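You operate a simulated robot arm through the tools that you are given. There is no shell and no other tool. Be economical: measure what you need, move in short steps, check, and stop when the job is done.

Carry out the task below with a simulated robot arm. There is one attempt and no reset: what you move stays moved.

JOB
Slip the orange insole into the beige clog, the blue insole into the green clog.
Fine: toe first, flat on the bed; the clogs stay in the brown tray.

It is judged by the outcome, as a careful person would: the job done as asked, and still so three seconds after it is handed in. It fails if anything else is knocked over, pushed out of place, dropped, spilled or broken.

ROBOT AND FRAMES
A 6-joint arm with a two-finger parallel gripper, fixed in place. Base frame: the origin is at the foot of the arm, x ahead of it, y to its left, z up. Readings come in cm, degrees, newtons and seconds.
With the tool pointing down near the work surface it reaches from about 18 to 46 cm from the base axis. Its first joint turns from -166.0 to 166.0 degrees. Payload 4.1 kg.
The tool frame sits at the grasp point between the pads (the TCP): z along the fingers, y along the line on which they close. The tips reach 2.3 cm beyond it. Largest opening 9.4 cm; finger width 3.8, thickness 1; the body of the gripper, 5.4 by 9.6 cm, starts 3.9 cm behind the TCP.
Orientation is told as [roll, pitch, yaw] about the base's x, y, z axes, in that order, counted from this pose: with the fingers straight down and closing along the base's y, the tool's x points along the base's -x, its y along +y and its z along -z.

CONTROLS
- The arm moves only by the tool nudge_tool. Its argument "plan" is a list of rows, each an object of numbers (a shift or turn left out is 0, a gripper value left out holds the last): "fingers": the closure, from 0 (fully open) to 1 (shut); "x", "y", "z": the shift along the tool's x, y, z in units of 500 mm (1.0 is 500 mm); "wx", "wy", "wz": the turn, a rotation vector about the tool's x, y, z in units of 180 degrees (1.0 is 180 degrees). In form: [{"fingers": .., "x": .., "y": .., "z": .., "wx": .., "wy": .., "wz": ..}, ...]. A call has 1 to 12 rows; each row is the pose to reach, as a shift and turn from the pose commanded when the call began, along the tool's axes at that moment. A call with a number of a shift or a turn outside -1 to 1 is refused whole. Each row takes 0.2 s and may step no farther than 5 cm and 8.6 degrees from the row before; otherwise, or with a gripper value out of range, the whole call is refused. Where a pose cannot be reached the arm comes as near as it can. A force on the tool above 40 N (or 10 N above the force at the start of the call, whichever is more), or a blocked arm, ends the call early, and 0.2 s more pass. The fingers move at their own pace (about 4.5 cm/s each) and stop on an object; they squeeze with about 37 N. The grip force told is the motor's: it shows also when the fingers shut on nothing. Time passes only in rows, and 0.2 s behind the last, so rows that repeat a pose let the fingers close. It gives the time, the measured TCP pose, the force on the tool (base axes), the opening and the grip force at its end, in the units of the frame above (readings bear some noise).
- Cameras (640 x 400 px; columns grow to the right, rows downward): "scene" is fixed at [40.03, 50.19, 129.83]; the picture's right is [-0.92, 0.38, 0.00], its down [0.34, 0.82, -0.47] and it looks along [-0.18, -0.43, -0.88] (base axes); focal length 293 px, centre (320, 200). "wrist" rides on the gripper at [8.6, 1.6, -7.4] in the tool frame; the picture's right is [-0.18, 0.98, 0.00], its down [-0.58, -0.11, -0.81] and it looks along [-0.79, -0.15, 0.59] (tool axes); focal length 243 px, centre (320, 200). There is no depth. A picture from a camera that has moved, and an enlarged one, comes with that camera's place and axes in the base frame and with its lens.
- get_image(camera): a new picture of that camera. No time passes.
- slide_trunk(by): slides the trunk up (or, below 0, down) by that many cm; the arm rides with it, the base frame stays. It gives what a move gives, with no picture.
- close_up(camera, box): a new picture of the part [left, top, right, bottom] of that camera's present view, enlarged. No time passes.
- job_done(): hands the job in; it is judged then, once.

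Work in short steps. Places have to be worked out from the pictures, the camera data and where the tool is seen: move nearer, look again, correct. Check each grasp and each placing, and mend what went wrong. You have 120 turns and 84 pictures in all, those below and enlarged ones among them. Open the gripper and draw the arm clear of the work before you hand the job in, unless the task says otherwise; then end with one line.

The tools are called as a command line: name --argument value ..., lists and objects as JSON in quotes. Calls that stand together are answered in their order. nudge_tool: Moves the arm, as the interface text tells. Its arguments: {"type":"object","properties":{"plan":{"type":"array"}},"required":["plan"]} The other tools are called the same way: slide_trunk (by) slides the trunk up or down; get_image (camera) takes a picture; close_up (camera, box) takes an enlarged picture of a part of a camera's view; job_done () hands the job in.

At the start:

```text
clock: 0.0
position: [30.98, 38.68, 107.79]
tool_rot: [-0.1, 0.0, 0.0]
contact_force: [-1.5, 0.1, -0.2]
gripper_width: 9.4
gripper_force: 0.0
trunk travel left (down, up): [-45.0, 14.0]
```

scene: 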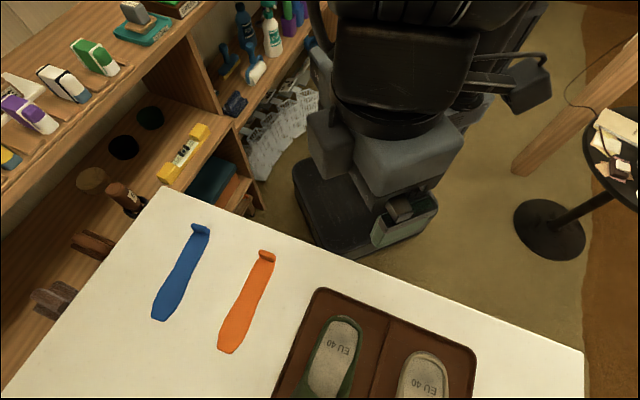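
wrist: 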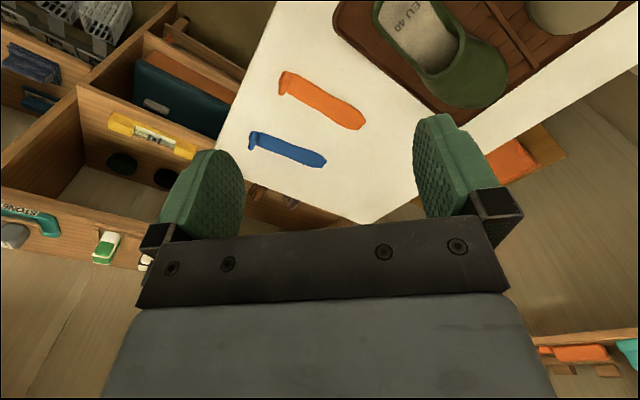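

The rough triangulation puts the table near z≈73, not 30, and some insoles may be far away. I'll take enlarged views to check this before moving.

close_up --camera "scene" --box '[270, 0, 590, 260]'

close_up --camera "scene" --box '[120, 180, 520, 400]'

```text
1.54 times, centred on (430, 130) of scene
camera zoom: at [40.03, 50.19, 129.83], right [-0.92, 0.38, 0.0], down [0.34, 0.82, -0.47], along [-0.18, -0.43, -0.88], focal length 451 px, centre (151, 308)
```

zoom: 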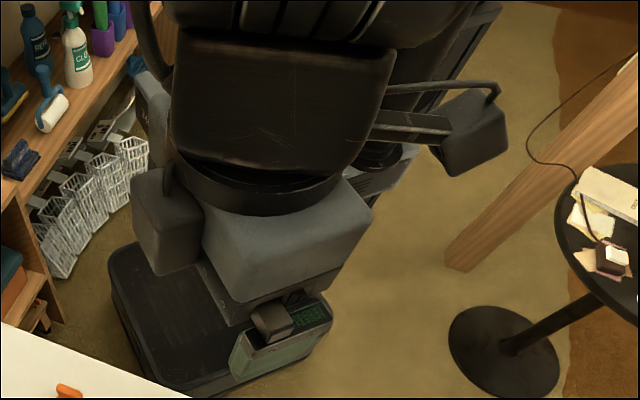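

```text
1.60 times, centred on (320, 290) of scene
camera zoom: at [40.03, 50.19, 129.83], right [-0.92, 0.38, 0.0], down [0.34, 0.82, -0.47], along [-0.18, -0.43, -0.88], focal length 469 px, centre (320, 56)
```

zoom: 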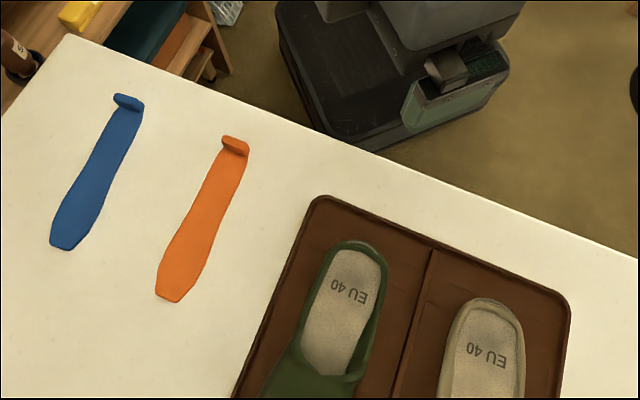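

The gripper isn't visible where the scene camera should show it, so I don't trust the frames yet. I'll move 6 cm straight down, with plenty of clearance, and use the parallax to measure the table height.

nudge_tool --plan '[{"z": 0.06}, {"z": 0.12}, {"z": 0.12}]'

get_image --camera "wrist"

get_image --camera "scene"

```text
clock: 0.8
position: [30.89, 38.71, 101.76]
tool_rot: [0.0, 0.0, 0.0]
contact_force: [0.1, 0.7, -0.5]
gripper_width: 9.41
gripper_force: 0.1
trunk travel left (down, up): [-45.0, 14.0]
```

```text
79 pictures are left
camera wrist: at [22.19, 40.37, 109.16], right [0.18, 0.98, 0.0], down [0.58, -0.11, 0.81], along [0.79, -0.15, -0.59], focal length 243 px, centre (320, 200)
```

wrist: 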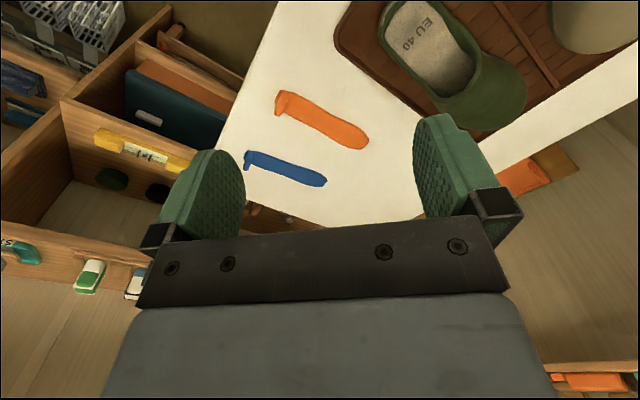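

```text
78 pictures are left
```

scene: 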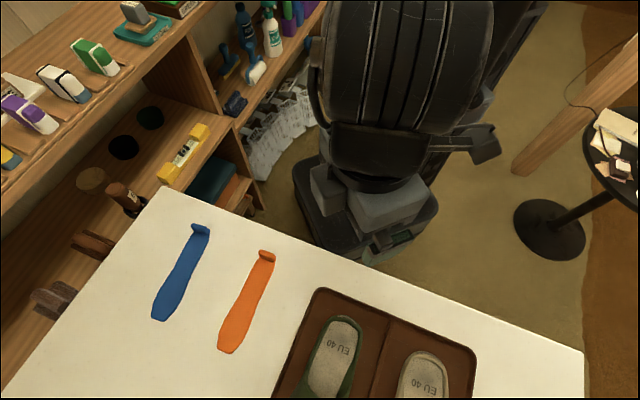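

All frames agree: the grey and black shape in the scene is the gripper seen from above, and the table is at about z≈72. The insoles run along a yaw of about 53°, with the orange heel tab near [43.4, 29.8]. I'll move above it with the closing axis along the insole.

nudge_tool --plan '[{"x": -0.044, "y": -0.035, "z": 0.039, "wz": 0.041}, {"x": -0.089, "y": -0.07, "z": 0.078, "wz": 0.082}, {"x": -0.133, "y": -0.104, "z": 0.118, "wz": 0.123}, {"x": -0.178, "y": -0.139, "z": 0.157, "wz": 0.164}, {"x": -0.222, "y": -0.174, "z": 0.196, "wz": 0.2056}, {"x": -0.222, "y": -0.174, "z": 0.196, "wz": 0.2056}]'

get_image --camera "wrist"

get_image --camera "scene"

```text
clock: 2.2
position: [42.1, 30.05, 92.19]
tool_rot: [0.0, -0.1, -37.0]
contact_force: [0.3, 0.3, -0.3]
gripper_width: 9.41
gripper_force: 0.0
trunk travel left (down, up): [-45.0, 14.0]
```

```text
77 pictures are left
camera wrist: at [36.16, 36.68, 99.48], right [0.74, 0.67, 0.0], down [0.4, -0.44, 0.81], along [0.54, -0.6, -0.59], focal length 243 px, centre (320, 200)
```

wrist: 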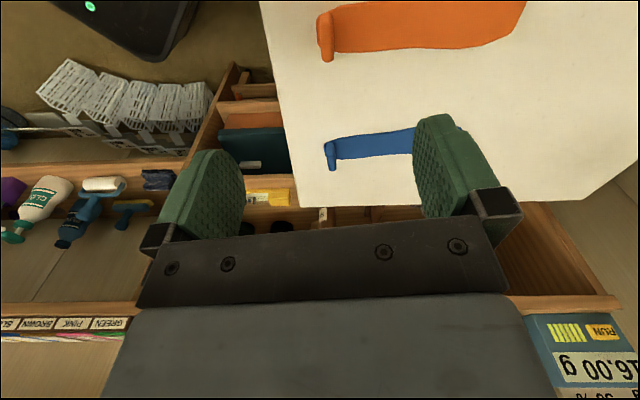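

```text
76 pictures are left
```

scene: 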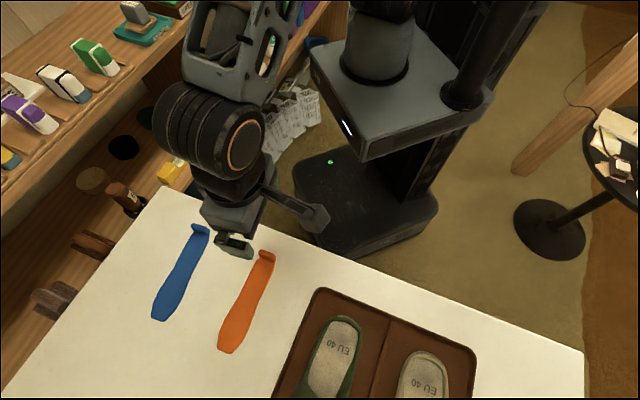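

The arm reaches here and both cameras agree: orange tab ≈[43, 29.9], blue tab ≈[53.7, 19.6]. I'll look closely at the tab shapes.

close_up --camera "wrist" --box '[290, 0, 530, 180]'

close_up --camera "scene" --box '[140, 215, 290, 365]'

```text
2.22 times, centred on (410, 90) of wrist
camera zoom: at [36.16, 36.68, 99.48], right [0.74, 0.67, 0.0], down [0.4, -0.44, 0.81], along [0.54, -0.6, -0.59], focal length 539 px, centre (120, 444)
```

zoom: 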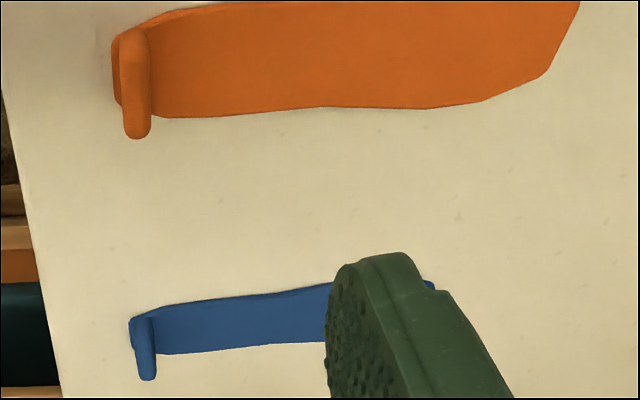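

```text
2.67 times, centred on (215, 290) of scene
camera zoom: at [40.03, 50.19, 129.83], right [-0.92, 0.38, 0.0], down [0.34, 0.82, -0.47], along [-0.18, -0.43, -0.88], focal length 781 px, centre (600, -40)
```

zoom: 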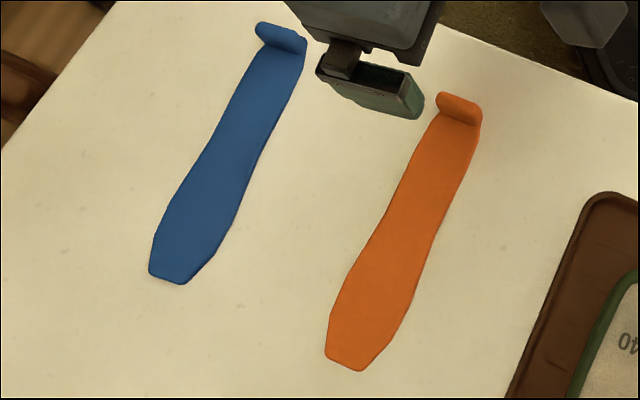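

Each tab is an upright lip at the heel, about 2 cm tall and thin along the insole's length, so this closing axis suits it. Before grasping I'll look into the clogs from behind their heels with the hand empty.

nudge_tool --plan '[{"x": 0.035, "y": -0.006, "wz": -0.0467}, {"x": 0.071, "y": -0.011, "wz": -0.0935}, {"x": 0.106, "y": -0.017, "wz": -0.14}, {"x": 0.141, "y": -0.023, "wz": -0.187}, {"x": 0.177, "y": -0.029, "wz": -0.234}, {"x": 0.212, "y": -0.034, "wz": -0.2805}, {"x": 0.247, "y": -0.04, "wz": -0.327}, {"x": 0.283, "y": -0.046, "wz": -0.374}, {"x": 0.318, "y": -0.052, "wz": -0.421}, {"x": 0.353, "y": -0.057, "wz": -0.4675}, {"x": 0.389, "y": -0.063, "wz": -0.514}, {"x": 0.424, "y": -0.069, "wz": -0.561}]'

get_image --camera "wrist"

```text
clock: 4.8
position: [22.92, 39.86, 92.13]
tool_rot: [0.1, 0.0, 64.1]
contact_force: [-0.4, 0.5, 0.1]
gripper_width: 9.43
gripper_force: 0.2
trunk travel left (down, up): [-45.0, 14.0]
```

```text
73 pictures are left
camera wrist: at [17.74, 32.91, 99.45], right [-0.8, 0.59, 0.0], down [0.35, 0.48, 0.81], along [0.48, 0.65, -0.59], focal length 243 px, centre (320, 200)
```

wrist: 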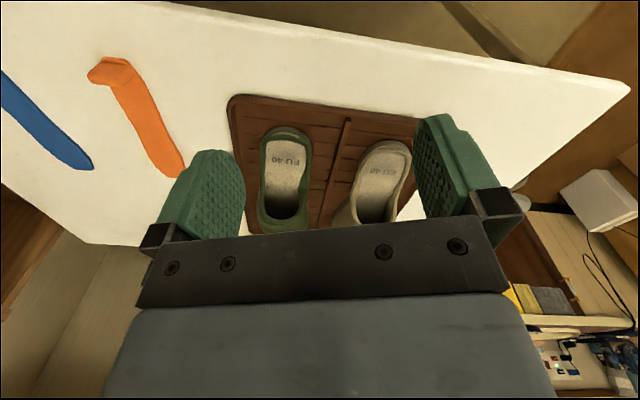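

Both openings are visible from the heel side. I'll enlarge the view.

close_up --camera "wrist" --box '[225, 90, 425, 240]'

close_up --camera "scene" --box '[260, 280, 490, 400]'

```text
2.67 times, centred on (325, 165) of wrist
camera zoom: at [17.74, 32.91, 99.45], right [-0.8, 0.59, 0.0], down [0.35, 0.48, 0.81], along [0.48, 0.65, -0.59], focal length 647 px, centre (307, 293)
```

zoom: 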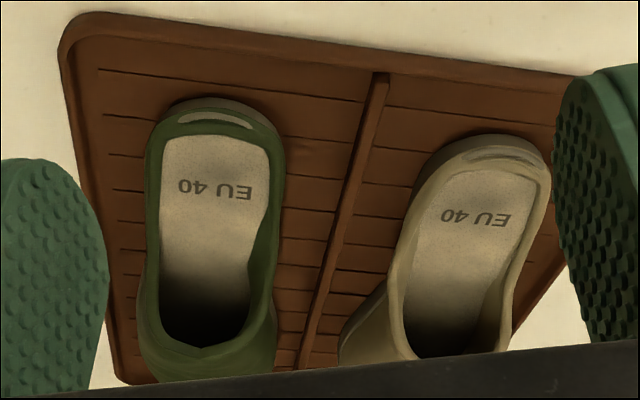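

```text
2.78 times, centred on (375, 340) of scene
camera zoom: at [40.03, 50.19, 129.83], right [-0.92, 0.38, 0.0], down [0.34, 0.82, -0.47], along [-0.18, -0.43, -0.88], focal length 815 px, centre (167, -190)
```

zoom: 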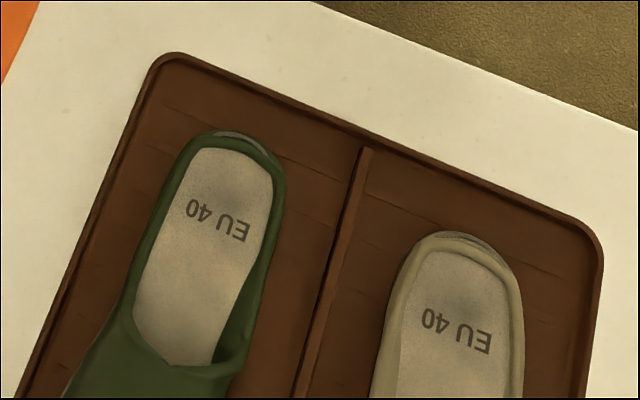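

Geometry so far: the bed is at z≈74.3, the green bed's heel end is at about [34.1, 47.3], and the clog and tray axis is about 45°. The orange insole lies at about 48°. I'll go back over the orange tab with the yaw near −38 and lower the tool for a precise look.

nudge_tool --plan '[{"y": -0.037, "z": 0.012, "wz": 0.0472}, {"y": -0.073, "z": 0.025, "wz": 0.0944}, {"x": 0.001, "y": -0.11, "z": 0.037, "wz": 0.1416}, {"x": 0.002, "y": -0.146, "z": 0.05, "wz": 0.1888}, {"x": 0.002, "y": -0.183, "z": 0.062, "wz": 0.236}, {"x": 0.003, "y": -0.22, "z": 0.075, "wz": 0.2832}, {"x": 0.003, "y": -0.256, "z": 0.087, "wz": 0.3304}, {"x": 0.004, "y": -0.293, "z": 0.1, "wz": 0.3776}, {"x": 0.004, "y": -0.329, "z": 0.112, "wz": 0.4248}, {"x": 0.005, "y": -0.366, "z": 0.125, "wz": 0.472}, {"x": 0.006, "y": -0.402, "z": 0.137, "wz": 0.5192}, {"x": 0.006, "y": -0.439, "z": 0.15, "wz": 0.5664}]'

get_image --camera "wrist"

close_up --camera "scene" --box '[140, 190, 300, 370]'

```text
clock: 7.4
position: [42.66, 30.16, 84.44]
tool_rot: [0.0, 0.0, -38.0]
contact_force: [1.0, 0.3, 0.2]
gripper_width: 9.41
gripper_force: 0.1
trunk travel left (down, up): [-45.0, 14.0]
```

```text
70 pictures are left
camera wrist: at [36.77, 36.78, 91.85], right [0.75, 0.66, 0.0], down [0.39, -0.44, 0.81], along [0.53, -0.61, -0.59], focal length 243 px, centre (320, 200)
```

wrist: 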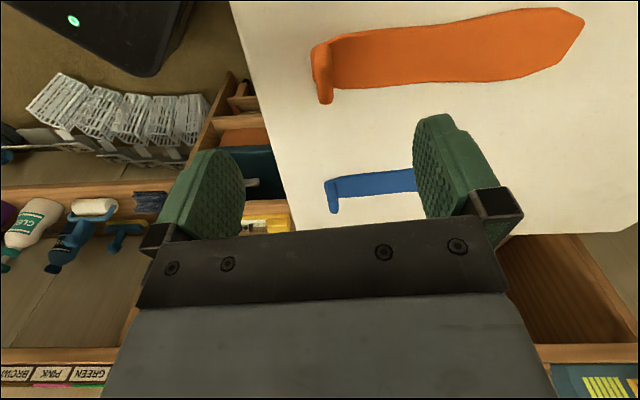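

```text
2.22 times, centred on (220, 280) of scene
camera zoom: at [40.03, 50.19, 129.83], right [-0.92, 0.38, 0.0], down [0.34, 0.82, -0.47], along [-0.18, -0.43, -0.88], focal length 651 px, centre (542, 22)
```

zoom: 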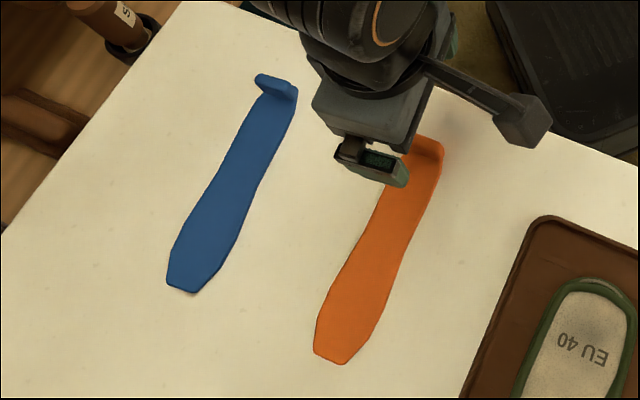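

The orange insole is fully in view; I need its toe and heel more precisely for direction and height.

close_up --camera "wrist" --box '[290, 0, 610, 220]'

```text
1.82 times, centred on (450, 110) of wrist
camera zoom: at [36.77, 36.78, 91.85], right [0.75, 0.66, 0.0], down [0.39, -0.44, 0.81], along [0.53, -0.61, -0.59], focal length 441 px, centre (84, 364)
```

zoom: 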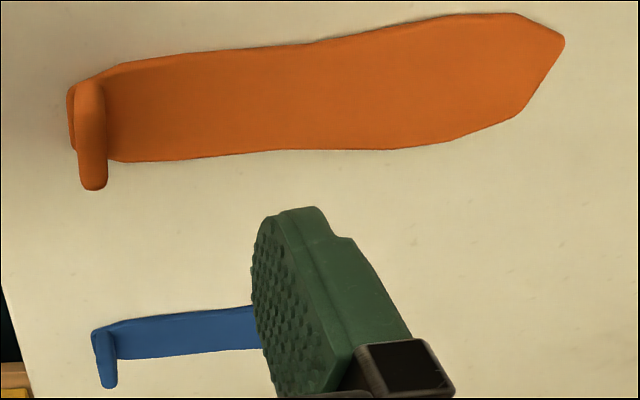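

Both cameras now agree. The orange insole runs from [43.1, 30.4] to [55.1, 43.3] at about 47°, and its tab is at ≈[42.8, 30.2] with the top near z≈74.5. I'll align the yaw to −43 and lower to just above the tab.

nudge_tool --plan '[{"x": -0.002, "y": 0.002, "z": 0.04, "wz": 0.014}, {"x": -0.002, "y": 0.002, "z": 0.08, "wz": 0.0278}, {"x": -0.002, "y": 0.002, "z": 0.12, "wz": 0.0278}, {"x": -0.002, "y": 0.002, "z": 0.128, "wz": 0.0278}]'

get_image --camera "wrist"

```text
clock: 8.4
position: [42.85, 30.04, 78.15]
tool_rot: [0.0, 0.0, -43.1]
contact_force: [-0.7, -0.5, 0.0]
gripper_width: 9.4
gripper_force: 0.1
trunk travel left (down, up): [-45.0, 14.0]
```

```text
67 pictures are left
camera wrist: at [37.61, 37.28, 85.51], right [0.8, 0.59, 0.0], down [0.35, -0.48, 0.81], along [0.48, -0.65, -0.59], focal length 243 px, centre (320, 200)
```

wrist: 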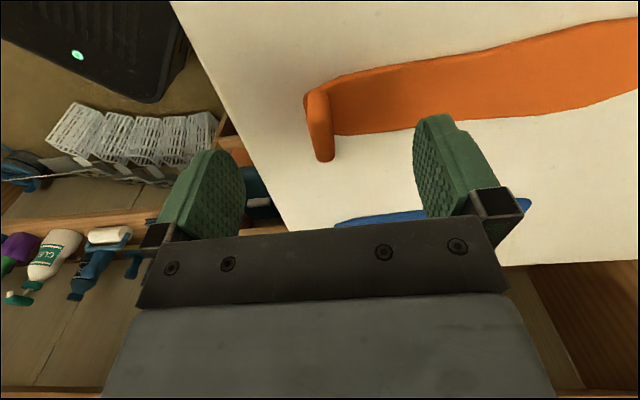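

The tab sits centred between the fingers, 3–4 cm below the TCP. I'll descend 2.4 cm and close.

nudge_tool --plan '[{"z": 0.025}, {"z": 0.048}, {"z": 0.048}]'

get_image --camera "wrist"

```text
clock: 9.2
position: [42.88, 30.18, 75.72]
tool_rot: [0.0, 0.0, -42.9]
contact_force: [-0.9, 0.4, -0.2]
gripper_width: 9.39
gripper_force: 0.2
trunk travel left (down, up): [-45.0, 14.0]
```

```text
66 pictures are left
camera wrist: at [37.55, 37.24, 83.13], right [0.8, 0.59, 0.0], down [0.35, -0.48, 0.81], along [0.48, -0.65, -0.59], focal length 243 px, centre (320, 200)
```

wrist: 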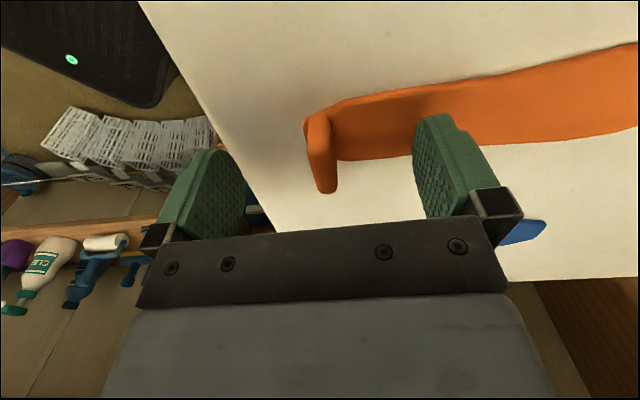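

The fingertips are about 0.7 cm below the tab top. I'll go 0.2 cm lower and close.

nudge_tool --plan '[{"z": 0.004}, {"z": 0.004, "fingers": 0.6}, {"z": 0.004, "fingers": 1}, {"z": 0.004, "fingers": 1}, {"z": 0.004, "fingers": 1}, {"z": 0.004, "fingers": 1}, {"z": 0.004, "fingers": 1}, {"z": 0.004, "fingers": 1}, {"z": 0.004, "fingers": 1}]'

get_image --camera "wrist"

```text
clock: 11.2
position: [42.72, 30.16, 75.53]
tool_rot: [0.0, 0.1, -42.8]
contact_force: [0.7, -0.3, 0.2]
gripper_width: 1.1
gripper_force: 37.4
trunk travel left (down, up): [-45.0, 14.0]
```

```text
65 pictures are left
camera wrist: at [37.53, 37.26, 82.91], right [0.8, 0.59, 0.0], down [0.35, -0.48, 0.81], along [0.48, -0.65, -0.59], focal length 243 px, centre (320, 200)
```

wrist: 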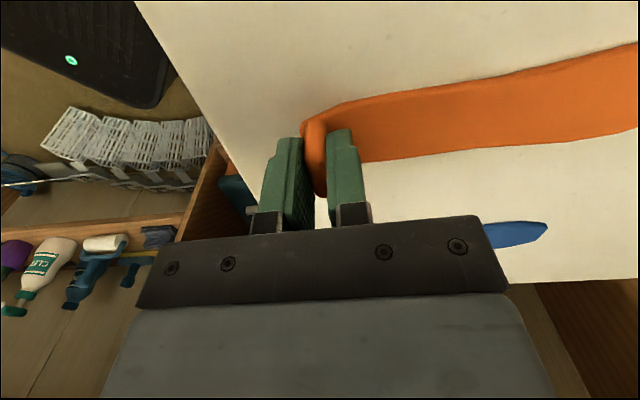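

Gripped at 1.1 cm. I'll lift straight up 12 cm and check that the insole hangs level.

nudge_tool --plan '[{"z": -0.01}, {"z": -0.04}, {"z": -0.09}, {"z": -0.16}, {"z": -0.24}, {"z": -0.25}]'

get_image --camera "wrist"

get_image --camera "scene"

```text
clock: 12.6
position: [42.51, 30.13, 88.15]
tool_rot: [-0.1, 0.0, -42.9]
contact_force: [0.3, -0.3, 0.4]
gripper_width: 1.1
gripper_force: 37.0
trunk travel left (down, up): [-45.0, 14.0]
```

```text
64 pictures are left
camera wrist: at [37.41, 37.25, 95.53], right [0.8, 0.59, 0.0], down [0.35, -0.48, 0.81], along [0.48, -0.65, -0.59], focal length 243 px, centre (320, 200)
```

wrist: 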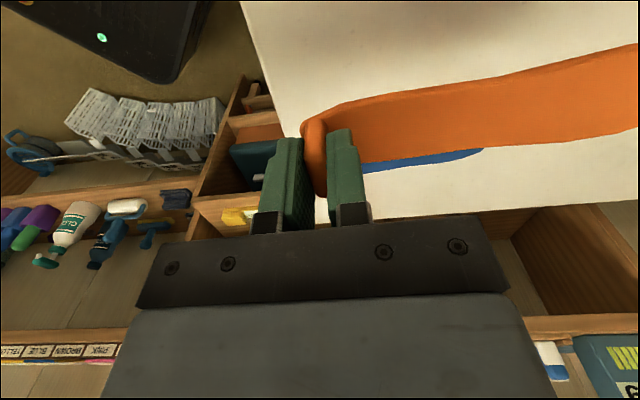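

```text
63 pictures are left
```

scene: 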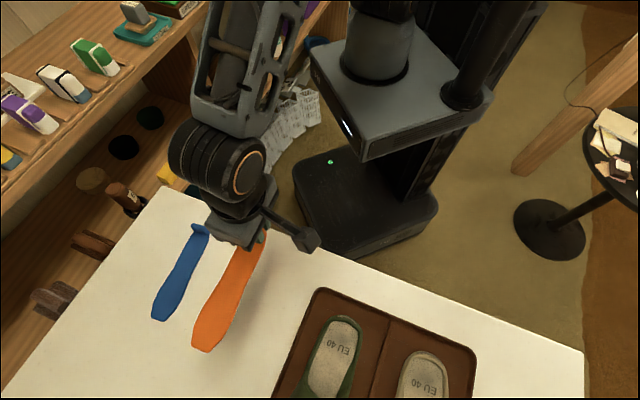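

The insole is held firm and level. Next I'll move to a look pose behind the beige clog's heel, with the insole swinging out to the side well above the clogs.

nudge_tool --plan '[{"x": 0.05, "y": -0.001, "z": -0.02, "wz": -0.0472}, {"x": 0.1, "y": -0.003, "z": -0.04, "wz": -0.0944}, {"x": 0.15, "y": -0.004, "z": -0.05, "wz": -0.1416}, {"x": 0.2, "y": -0.005, "z": -0.05, "wz": -0.1888}, {"x": 0.25, "y": -0.007, "z": -0.05, "wz": -0.236}, {"x": 0.3, "y": -0.008, "z": -0.05, "wz": -0.2832}, {"x": 0.35, "y": -0.009, "z": -0.05, "wz": -0.3304}, {"x": 0.4, "y": -0.011, "z": -0.05, "wz": -0.3776}, {"x": 0.45, "y": -0.012, "z": -0.05, "wz": -0.4248}, {"x": 0.5, "y": -0.013, "z": -0.05, "wz": -0.472}, {"x": 0.55, "y": -0.015, "z": -0.05, "wz": -0.5192}, {"x": 0.6, "y": -0.016, "z": -0.05, "wz": -0.5664}]'

get_image --camera "wrist"

```text
clock: 15.2
position: [20.24, 49.99, 90.58]
tool_rot: [-0.1, 0.0, 59.2]
contact_force: [0.0, 0.4, -0.7]
gripper_width: 1.08
gripper_force: 37.3
trunk travel left (down, up): [-45.0, 14.0]
```

```text
62 pictures are left
camera wrist: at [14.31, 43.47, 97.84], right [-0.75, 0.66, 0.0], down [0.39, 0.44, 0.81], along [0.53, 0.6, -0.59], focal length 243 px, centre (320, 200)
```

wrist: 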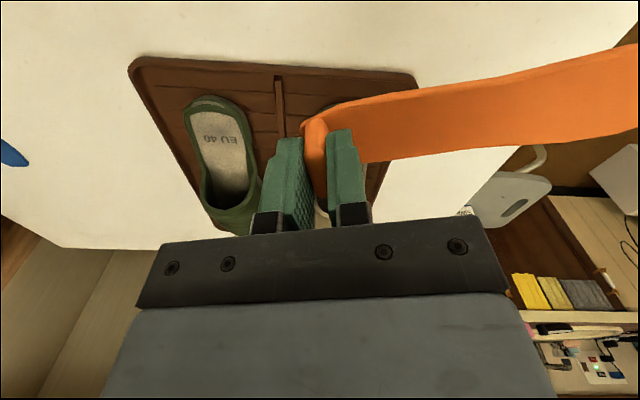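

The hand hides the beige clog. I'll shift sideways and turn a little so it appears left of the fingers.

nudge_tool --plan '[{"y": 0.07, "wz": -0.02}, {"y": 0.14, "wz": -0.045}, {"y": 0.2, "wz": -0.07}, {"y": 0.2, "wz": -0.07}]'

get_image --camera "wrist"

```text
clock: 16.2
position: [11.59, 55.2, 90.31]
tool_rot: [0.1, 0.0, 71.7]
contact_force: [0.3, 0.4, -1.0]
gripper_width: 1.08
gripper_force: 36.6
trunk travel left (down, up): [-45.0, 14.0]
```

```text
61 pictures are left
camera wrist: at [7.26, 47.57, 97.72], right [-0.88, 0.48, 0.0], down [0.29, 0.52, 0.81], along [0.39, 0.71, -0.59], focal length 243 px, centre (320, 200)
```

wrist: 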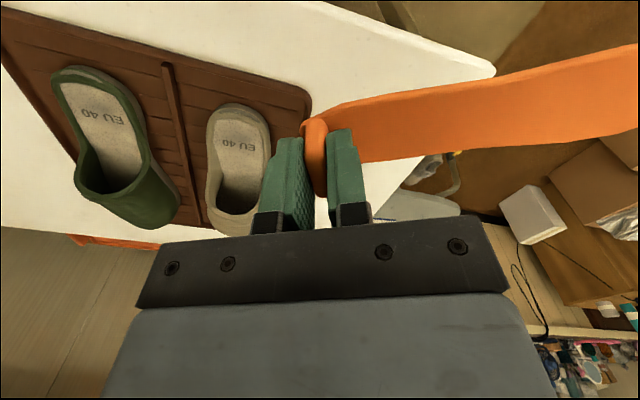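

close_up --camera "wrist" --box '[30, 50, 310, 250]'

```text
2.00 times, centred on (170, 150) of wrist
camera zoom: at [7.26, 47.57, 97.72], right [-0.88, 0.48, 0.0], down [0.29, 0.52, 0.81], along [0.39, 0.71, -0.59], focal length 485 px, centre (620, 300)
```

zoom: 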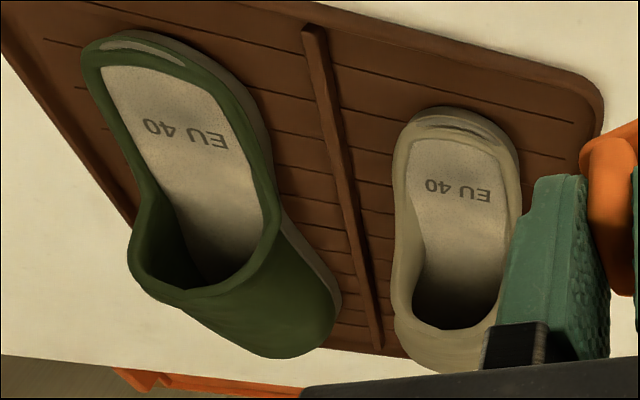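

Combining the three views, the beige bed's heel end is at about [24, 58.1], its axis is about 50°, and the bed is at z≈73.7. I'll return to an insertion yaw behind the heel, staying high.

nudge_tool --plan '[{"x": 0.003, "y": -0.012, "wz": 0.0467}, {"x": 0.006, "y": -0.025, "wz": 0.0933}, {"x": 0.009, "y": -0.037, "wz": 0.14}, {"x": 0.011, "y": -0.05, "wz": 0.1867}, {"x": 0.014, "y": -0.062, "wz": 0.2333}, {"x": 0.017, "y": -0.075, "wz": 0.28}, {"x": 0.02, "y": -0.087, "wz": 0.3267}, {"x": 0.023, "y": -0.1, "wz": 0.3733}, {"x": 0.026, "y": -0.112, "wz": 0.42}, {"x": 0.029, "y": -0.125, "wz": 0.4667}, {"x": 0.032, "y": -0.137, "wz": 0.5133}, {"x": 0.034, "y": -0.15, "wz": 0.56}]'

get_image --camera "wrist"

get_image --camera "scene"

```text
clock: 18.8
position: [18.15, 51.17, 90.52]
tool_rot: [0.0, 0.0, -29.4]
contact_force: [-0.1, -0.9, -0.2]
gripper_width: 1.1
gripper_force: 36.9
trunk travel left (down, up): [-45.0, 14.0]
```

```text
59 pictures are left
camera wrist: at [11.46, 56.74, 97.94], right [0.64, 0.77, 0.0], down [0.45, -0.38, 0.81], along [0.62, -0.52, -0.59], focal length 243 px, centre (320, 200)
```

wrist: 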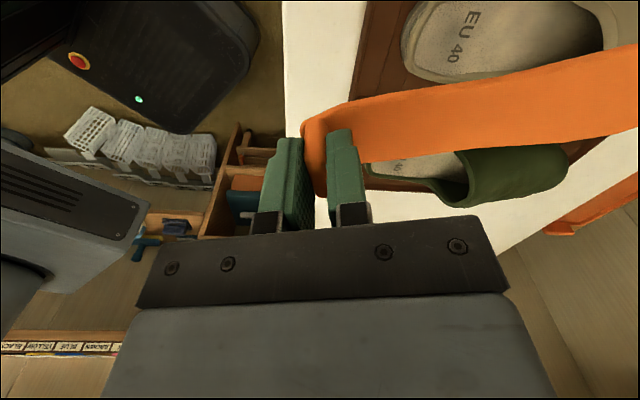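

```text
58 pictures are left
```

scene: 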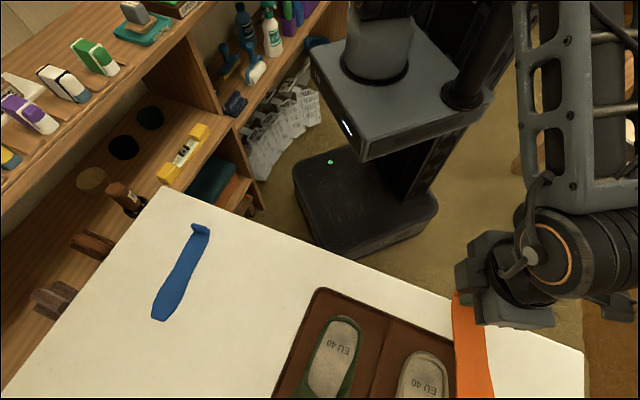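

The insole is now over the beige clog's side. I'll finish the turn to yaw −40 and lower to z≈85.

nudge_tool --plan '[{"z": 0.04, "wz": 0.03}, {"z": 0.08, "wz": 0.059}, {"z": 0.11, "wz": 0.059}, {"z": 0.11, "wz": 0.059}]'

get_image --camera "wrist"

close_up --camera "scene" --box '[360, 250, 600, 400]'

```text
clock: 19.8
position: [18.1, 51.15, 85.03]
tool_rot: [0.0, 0.0, -39.8]
contact_force: [0.3, -0.3, -1.0]
gripper_width: 1.08
gripper_force: 36.7
trunk travel left (down, up): [-45.0, 14.0]
```

```text
57 pictures are left
camera wrist: at [12.52, 57.93, 92.41], right [0.77, 0.64, 0.0], down [0.38, -0.46, 0.81], along [0.51, -0.62, -0.59], focal length 243 px, centre (320, 200)
```

wrist: 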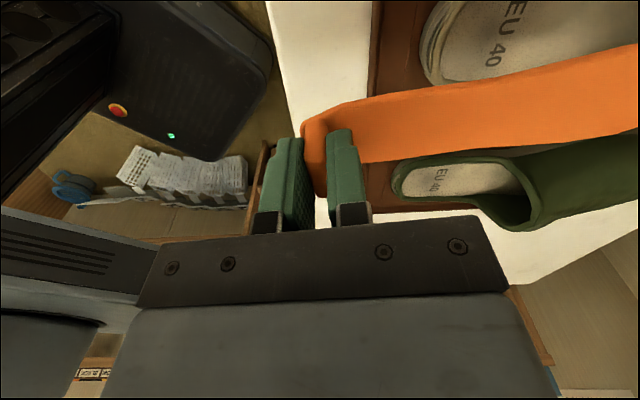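

```text
2.67 times, centred on (480, 325) of scene
camera zoom: at [40.03, 50.19, 129.83], right [-0.92, 0.38, 0.0], down [0.34, 0.82, -0.47], along [-0.18, -0.43, -0.88], focal length 781 px, centre (-107, -133)
```

zoom: 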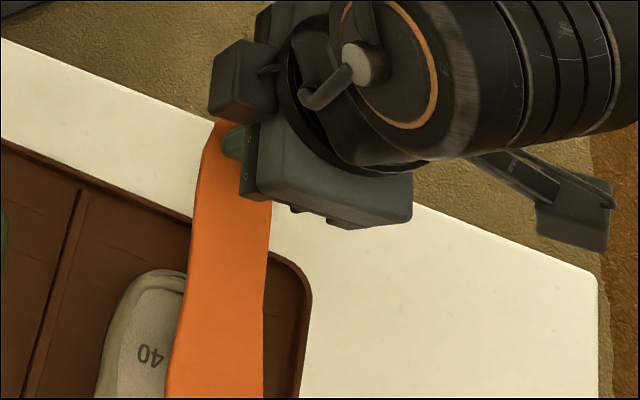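

The scene and wrist views agree that the insole is on its line. Averaging the text and bed edges gives a beige axis of about 48° through [26.6, 61.1]. I'll trim the yaw to −42, pitch the toe down 8° and lower to z=82.

nudge_tool --plan '[{"x": 0.004, "z": 0.02, "wx": 0.022, "wz": 0.006}, {"x": 0.008, "z": 0.04, "wx": 0.0444, "wz": 0.0122}, {"x": 0.008, "z": 0.06, "wx": 0.0444, "wz": 0.0122}, {"x": 0.008, "z": 0.06, "wx": 0.0444, "wz": 0.0122}]'

get_image --camera "wrist"

close_up --camera "scene" --box '[360, 250, 600, 400]'

```text
clock: 20.8
position: [17.87, 51.36, 81.84]
tool_rot: [-8.0, -0.2, -42.1]
contact_force: [0.0, -0.4, -0.6]
gripper_width: 1.08
gripper_force: 36.9
trunk travel left (down, up): [-45.0, 14.0]
```

```text
55 pictures are left
camera wrist: at [13.2, 59.15, 89.03], right [0.79, 0.6, -0.14], down [0.43, -0.38, 0.82], along [0.44, -0.7, -0.56], focal length 243 px, centre (320, 200)
```

wrist: 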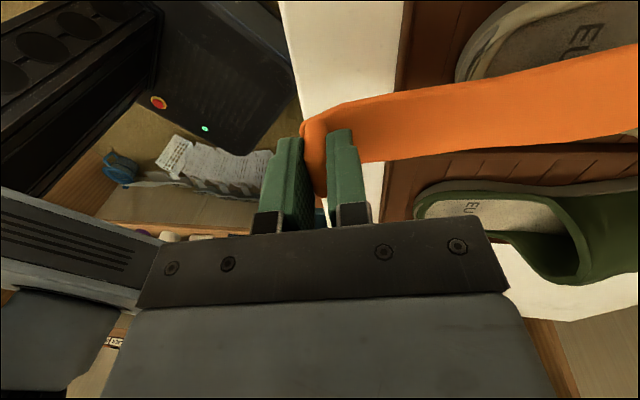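

```text
2.67 times, centred on (480, 325) of scene
camera zoom: at [40.03, 50.19, 129.83], right [-0.92, 0.38, 0.0], down [0.34, 0.82, -0.47], along [-0.18, -0.43, -0.88], focal length 781 px, centre (-107, -133)
```

zoom: 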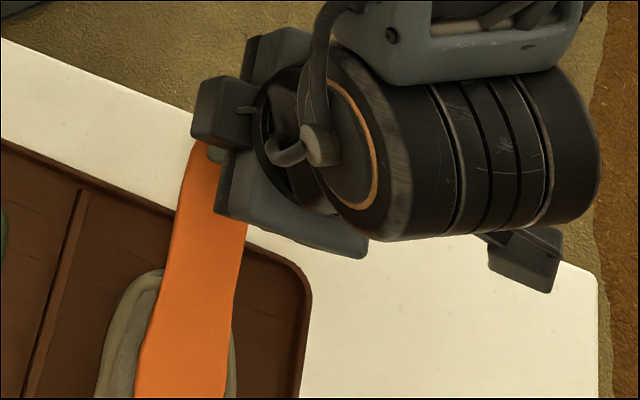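

In the scene view the tilted insole lines up with the clog opening. I'll lower 1.9 cm vertically so the toe sits just above the bed behind the upper, then check.

nudge_tool --plan '[{"y": 0.0026, "z": 0.019}, {"y": 0.0053, "z": 0.0376}, {"y": 0.0053, "z": 0.0376}]'

close_up --camera "wrist" --box '[360, 0, 640, 200]'

close_up --camera "scene" --box '[360, 280, 552, 400]'

```text
clock: 21.6
position: [17.9, 51.33, 80.21]
tool_rot: [-7.9, -0.1, -42.1]
contact_force: [0.8, 0.0, -0.3]
gripper_width: 1.07
gripper_force: 37.2
trunk travel left (down, up): [-45.0, 14.0]
```

```text
2.00 times, centred on (500, 100) of wrist
camera zoom: at [13.2, 59.2, 87.16], right [0.79, 0.6, -0.14], down [0.43, -0.38, 0.82], along [0.44, -0.7, -0.56], focal length 485 px, centre (-40, 400)
```

zoom: 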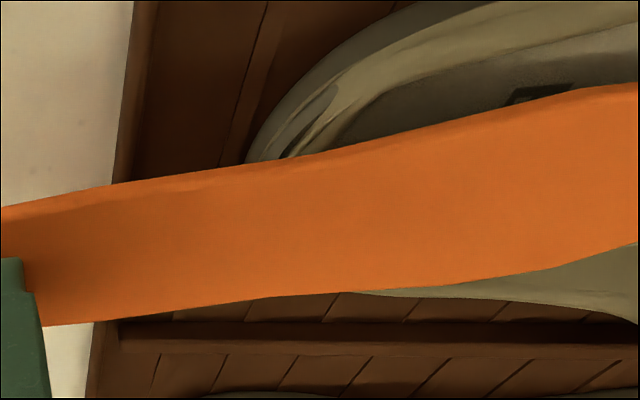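

```text
3.33 times, centred on (456, 340) of scene
camera zoom: at [40.03, 50.19, 129.83], right [-0.92, 0.38, 0.0], down [0.34, 0.82, -0.47], along [-0.18, -0.43, -0.88], focal length 977 px, centre (-133, -267)
```

zoom: 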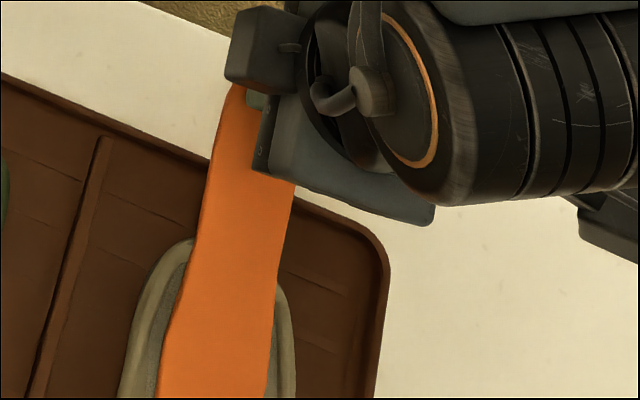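

Alignment looks central. I'll advance 4 cm along the axis in small steps, watching the force.

nudge_tool --plan '[{"y": 0.0198, "z": -0.0028}, {"y": 0.0396, "z": -0.0056}, {"y": 0.0594, "z": -0.0083}, {"y": 0.0792, "z": -0.0111}, {"y": 0.0792, "z": -0.0111}]'

get_image --camera "wrist"

close_up --camera "scene" --box '[360, 280, 552, 400]'

```text
clock: 22.8
position: [20.48, 54.33, 80.13]
tool_rot: [-8.1, -0.2, -42.0]
contact_force: [-0.2, -0.1, -0.7]
gripper_width: 1.09
gripper_force: 36.8
trunk travel left (down, up): [-45.0, 14.0]
```

```text
51 pictures are left
camera wrist: at [15.85, 62.11, 87.16], right [0.79, 0.6, -0.14], down [0.43, -0.38, 0.82], along [0.44, -0.7, -0.56], focal length 243 px, centre (320, 200)
```

wrist: 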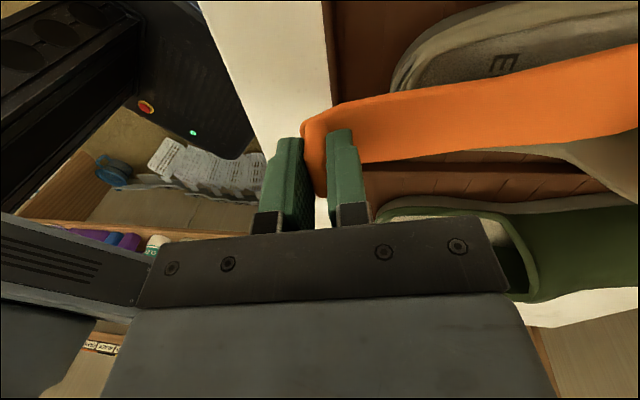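

```text
3.33 times, centred on (456, 340) of scene
camera zoom: at [40.03, 50.19, 129.83], right [-0.92, 0.38, 0.0], down [0.34, 0.82, -0.47], along [-0.18, -0.43, -0.88], focal length 977 px, centre (-133, -267)
```

zoom: 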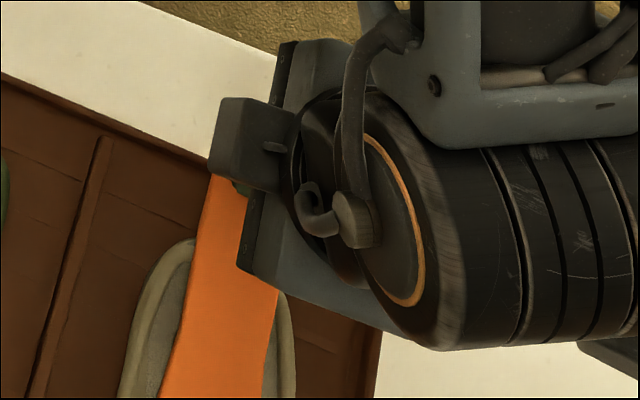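

No contact, so the toe should be passing under the upper. I'll advance another 4 cm.

nudge_tool --plan '[{"y": 0.0198, "z": -0.0028}, {"y": 0.0396, "z": -0.0056}, {"y": 0.0594, "z": -0.0083}, {"y": 0.0792, "z": -0.0111}, {"y": 0.0792, "z": -0.0111}]'

get_image --camera "wrist"

close_up --camera "scene" --box '[360, 280, 552, 400]'

```text
clock: 24.0
position: [23.3, 57.25, 80.03]
tool_rot: [-8.1, -0.3, -42.0]
contact_force: [0.1, 0.1, 0.3]
gripper_width: 1.12
gripper_force: 37.1
trunk travel left (down, up): [-45.0, 14.0]
```

```text
49 pictures are left
camera wrist: at [18.69, 65.12, 87.05], right [0.79, 0.6, -0.14], down [0.43, -0.38, 0.82], along [0.44, -0.7, -0.56], focal length 243 px, centre (320, 200)
```

wrist: 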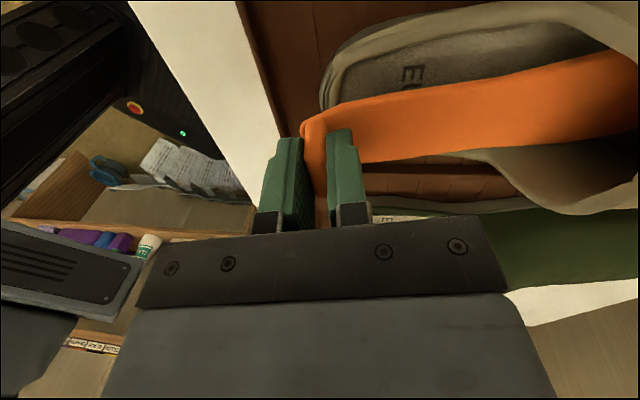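

```text
3.33 times, centred on (456, 340) of scene
camera zoom: at [40.03, 50.19, 129.83], right [-0.92, 0.38, 0.0], down [0.34, 0.82, -0.47], along [-0.18, -0.43, -0.88], focal length 977 px, centre (-133, -267)
```

zoom: 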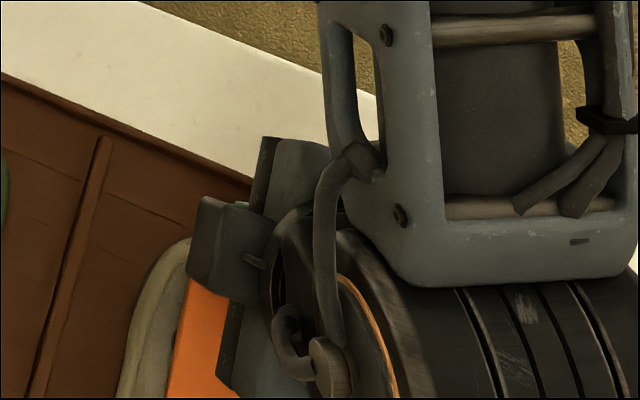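

The wrist view shows the toe inside under the beige upper. I'll enlarge it to judge the lateral fit and the heel gap.

close_up --camera "wrist" --box '[280, 0, 640, 230]'

```text
1.74 times, centred on (460, 115) of wrist
camera zoom: at [18.69, 65.12, 87.05], right [0.79, 0.6, -0.14], down [0.43, -0.38, 0.82], along [0.44, -0.7, -0.56], focal length 422 px, centre (76, 348)
```

zoom: 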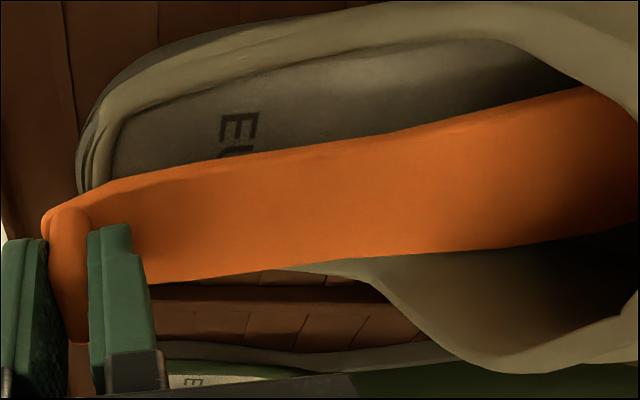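

The clog's heel wall is at about [23.6, 57.8]. The tab needs roughly 2.3 cm more forward travel so the rear finger clears the heel rim. I'll advance while halving the tilt and lowering.

nudge_tool --plan '[{"y": 0.015, "z": -0.002}, {"y": 0.03, "z": -0.0042}, {"y": 0.0455, "z": -0.0064}, {"y": 0.0475, "z": 0.008, "wx": -0.011}, {"y": 0.0494, "z": 0.0213, "wx": -0.0222}, {"y": 0.0494, "z": 0.0213, "wx": -0.0222}]'

close_up --camera "wrist" --box '[240, 0, 640, 250]'

```text
clock: 25.4
position: [24.93, 59.09, 78.65]
tool_rot: [-4.0, -0.2, -42.0]
contact_force: [-0.6, -0.9, 1.8]
gripper_width: 1.12
gripper_force: 37.2
trunk travel left (down, up): [-45.0, 14.0]
```

```text
1.60 times, centred on (440, 125) of wrist
camera zoom: at [19.83, 66.43, 85.91], right [0.79, 0.61, -0.07], down [0.39, -0.43, 0.81], along [0.46, -0.67, -0.58], focal length 388 px, centre (128, 320)
```

zoom: 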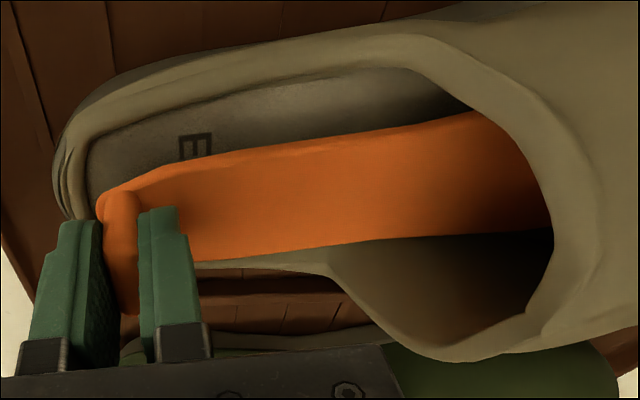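

A slight upward force (1.8 N) says the toe is resting lightly on the bed. I'll level the insole by pivoting about the toe, bringing the TCP to about z=77.4.

nudge_tool --plan '[{"y": 0.0004, "z": 0.006, "wx": -0.0055}, {"y": 0.0009, "z": 0.0123, "wx": -0.0111}, {"y": 0.0013, "z": 0.0185, "wx": -0.0167}, {"y": 0.0017, "z": 0.0247, "wx": -0.0222}, {"y": 0.0017, "z": 0.0247, "wx": -0.0222}]'

close_up --camera "wrist" --box '[240, 0, 640, 250]'

```text
clock: 26.6
position: [24.89, 59.04, 77.67]
tool_rot: [0.2, 0.0, -42.0]
contact_force: [-2.1, -0.9, 13.3]
gripper_width: 1.11
gripper_force: 36.9
trunk travel left (down, up): [-45.0, 14.0]
```

```text
1.60 times, centred on (440, 125) of wrist
camera zoom: at [19.42, 66.01, 85.09], right [0.79, 0.61, 0.0], down [0.36, -0.47, 0.81], along [0.49, -0.64, -0.59], focal length 388 px, centre (128, 320)
```

zoom: 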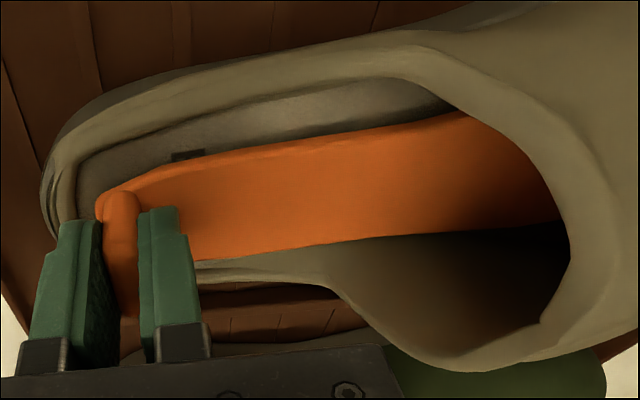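

I get 13 N of upward force with the insole still about 1 cm above the bed, so the rear fingertip's corners are probably on the curved heel rim. I'll raise 0.4 cm, go 0.8 cm forward and try lowering again gently.

nudge_tool --plan '[{"z": -0.003}, {"z": -0.003, "y": 0.008}, {"z": -0.003, "y": 0.016}, {"z": 0.002, "y": 0.016}, {"z": 0.006, "y": 0.016}, {"z": 0.006, "y": 0.016}]'

close_up --camera "wrist" --box '[240, 0, 640, 250]'

```text
clock: 28.0
position: [25.28, 59.53, 77.66]
tool_rot: [0.4, 0.1, -42.0]
contact_force: [-7.0, -9.0, 32.6]
gripper_width: 1.09
gripper_force: 37.5
trunk travel left (down, up): [-45.0, 14.0]
```

```text
1.60 times, centred on (440, 125) of wrist
camera zoom: at [19.88, 66.51, 85.06], right [0.79, 0.61, 0.01], down [0.36, -0.47, 0.81], along [0.49, -0.64, -0.59], focal length 388 px, centre (128, 320)
```

zoom: 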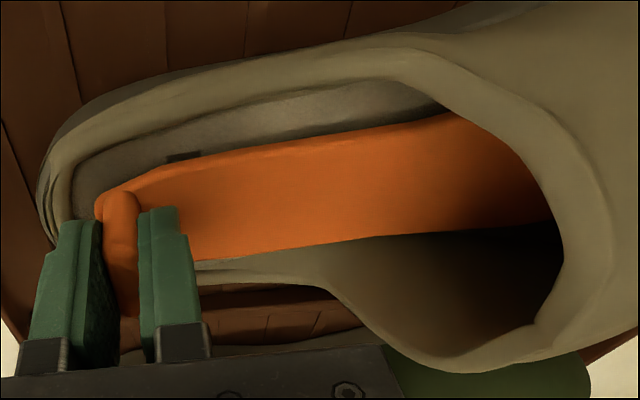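

The forward resistance, plus the insole now covering nearly all of the "EU 40" text, shows it is on the bed (TCP z≈77.6 means a bed at about 74.6), with the toe touching at the front. I'll relieve the pressure by going 0.4 cm up and 0.8 cm back and reading the force.

nudge_tool --plan '[{"z": -0.006}, {"z": -0.008, "y": -0.008}, {"z": -0.008, "y": -0.016}, {"z": -0.008, "y": -0.016}]'

get_image --camera "wrist"

```text
clock: 29.0
position: [24.98, 58.83, 77.72]
tool_rot: [0.2, -0.1, -42.2]
contact_force: [7.2, 9.4, 17.9]
gripper_width: 1.09
gripper_force: 36.7
trunk travel left (down, up): [-45.0, 14.0]
```

```text
43 pictures are left
camera wrist: at [19.58, 65.99, 85.06], right [0.8, 0.61, 0.0], down [0.36, -0.47, 0.81], along [0.49, -0.64, -0.59], focal length 243 px, centre (320, 200)
```

wrist: 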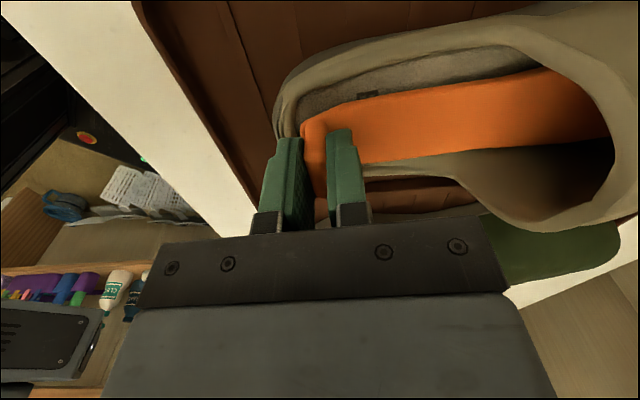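

The horizontal force just reversed, so it is friction and the insole really is pressing on the bed. I'll ease up until the load is small.

nudge_tool --plan '[{"z": -0.003}, {"z": -0.005}, {"z": -0.005}]'

close_up --camera "wrist" --box '[240, 0, 640, 250]'

```text
clock: 29.8
position: [24.78, 58.8, 77.69]
tool_rot: [-0.2, -0.3, -41.9]
contact_force: [4.9, -1.2, 6.0]
gripper_width: 1.08
gripper_force: 36.9
trunk travel left (down, up): [-45.0, 14.0]
```

```text
1.60 times, centred on (440, 125) of wrist
camera zoom: at [19.42, 65.93, 85.04], right [0.79, 0.61, 0.0], down [0.36, -0.47, 0.81], along [0.49, -0.64, -0.59], focal length 388 px, centre (128, 320)
```

zoom: 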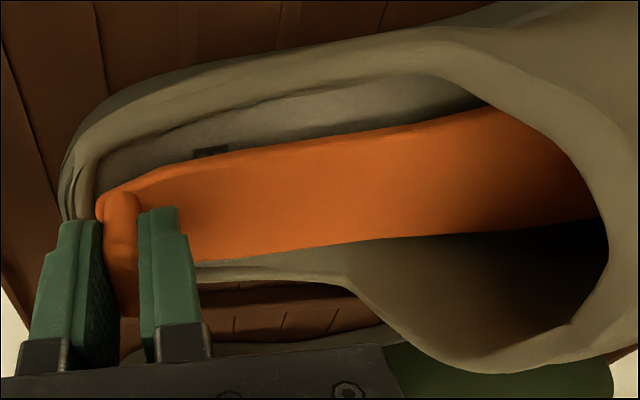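

The insole sits on the bed, with only about 0.5 cm of the text's E edge visible, as expected for flat contact. I'll slide 0.6 cm forward for rim clearance, then open the fingers only slightly so the rear finger doesn't push the rim.

nudge_tool --plan '[{"z": -0.002, "y": 0.006}, {"z": -0.002, "y": 0.012}, {"z": -0.002, "y": 0.012}, {"z": -0.001, "y": 0.012, "fingers": 0.84}, {"z": -0.001, "y": 0.012, "fingers": 0.82}, {"z": -0.001, "y": 0.012, "fingers": 0.82}]'

close_up --camera "wrist" --box '[240, 0, 640, 250]'

```text
clock: 31.2
position: [25.26, 59.52, 77.86]
tool_rot: [0.0, -0.2, -42.0]
contact_force: [-0.8, 0.6, -0.4]
gripper_width: 1.69
gripper_force: 0.0
trunk travel left (down, up): [-45.0, 14.0]
```

```text
1.60 times, centred on (440, 125) of wrist
camera zoom: at [19.88, 66.52, 85.23], right [0.79, 0.61, 0.0], down [0.36, -0.47, 0.81], along [0.49, -0.64, -0.59], focal length 388 px, centre (128, 320)
```

zoom: 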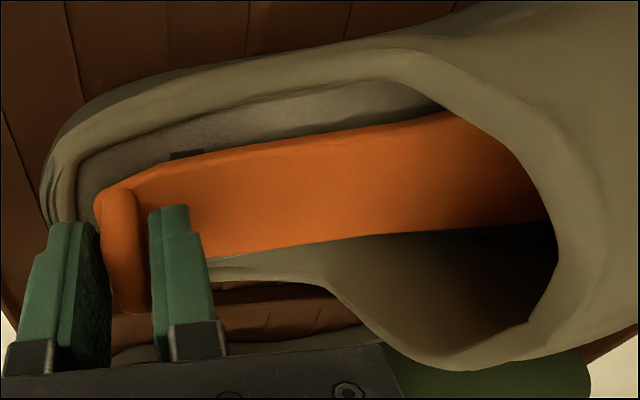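

Released with zero force. I'll lift straight up and inspect.

nudge_tool --plan '[{"z": -0.02}, {"z": -0.05}, {"z": -0.12}, {"z": -0.2}, {"z": -0.2}]'

get_image --camera "wrist"

```text
clock: 32.4
position: [25.15, 59.71, 87.98]
tool_rot: [0.0, -0.3, -42.0]
contact_force: [0.5, -1.0, -0.1]
gripper_width: 1.7
gripper_force: 0.0
trunk travel left (down, up): [-45.0, 14.0]
```

```text
40 pictures are left
camera wrist: at [19.85, 66.79, 95.29], right [0.79, 0.61, 0.0], down [0.36, -0.47, 0.81], along [0.49, -0.64, -0.59], focal length 243 px, centre (320, 200)
```

wrist: 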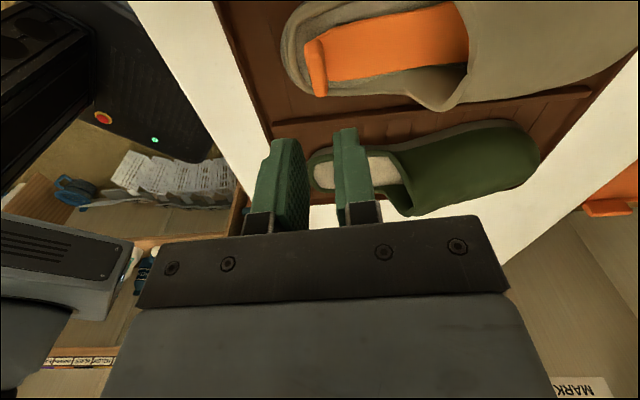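

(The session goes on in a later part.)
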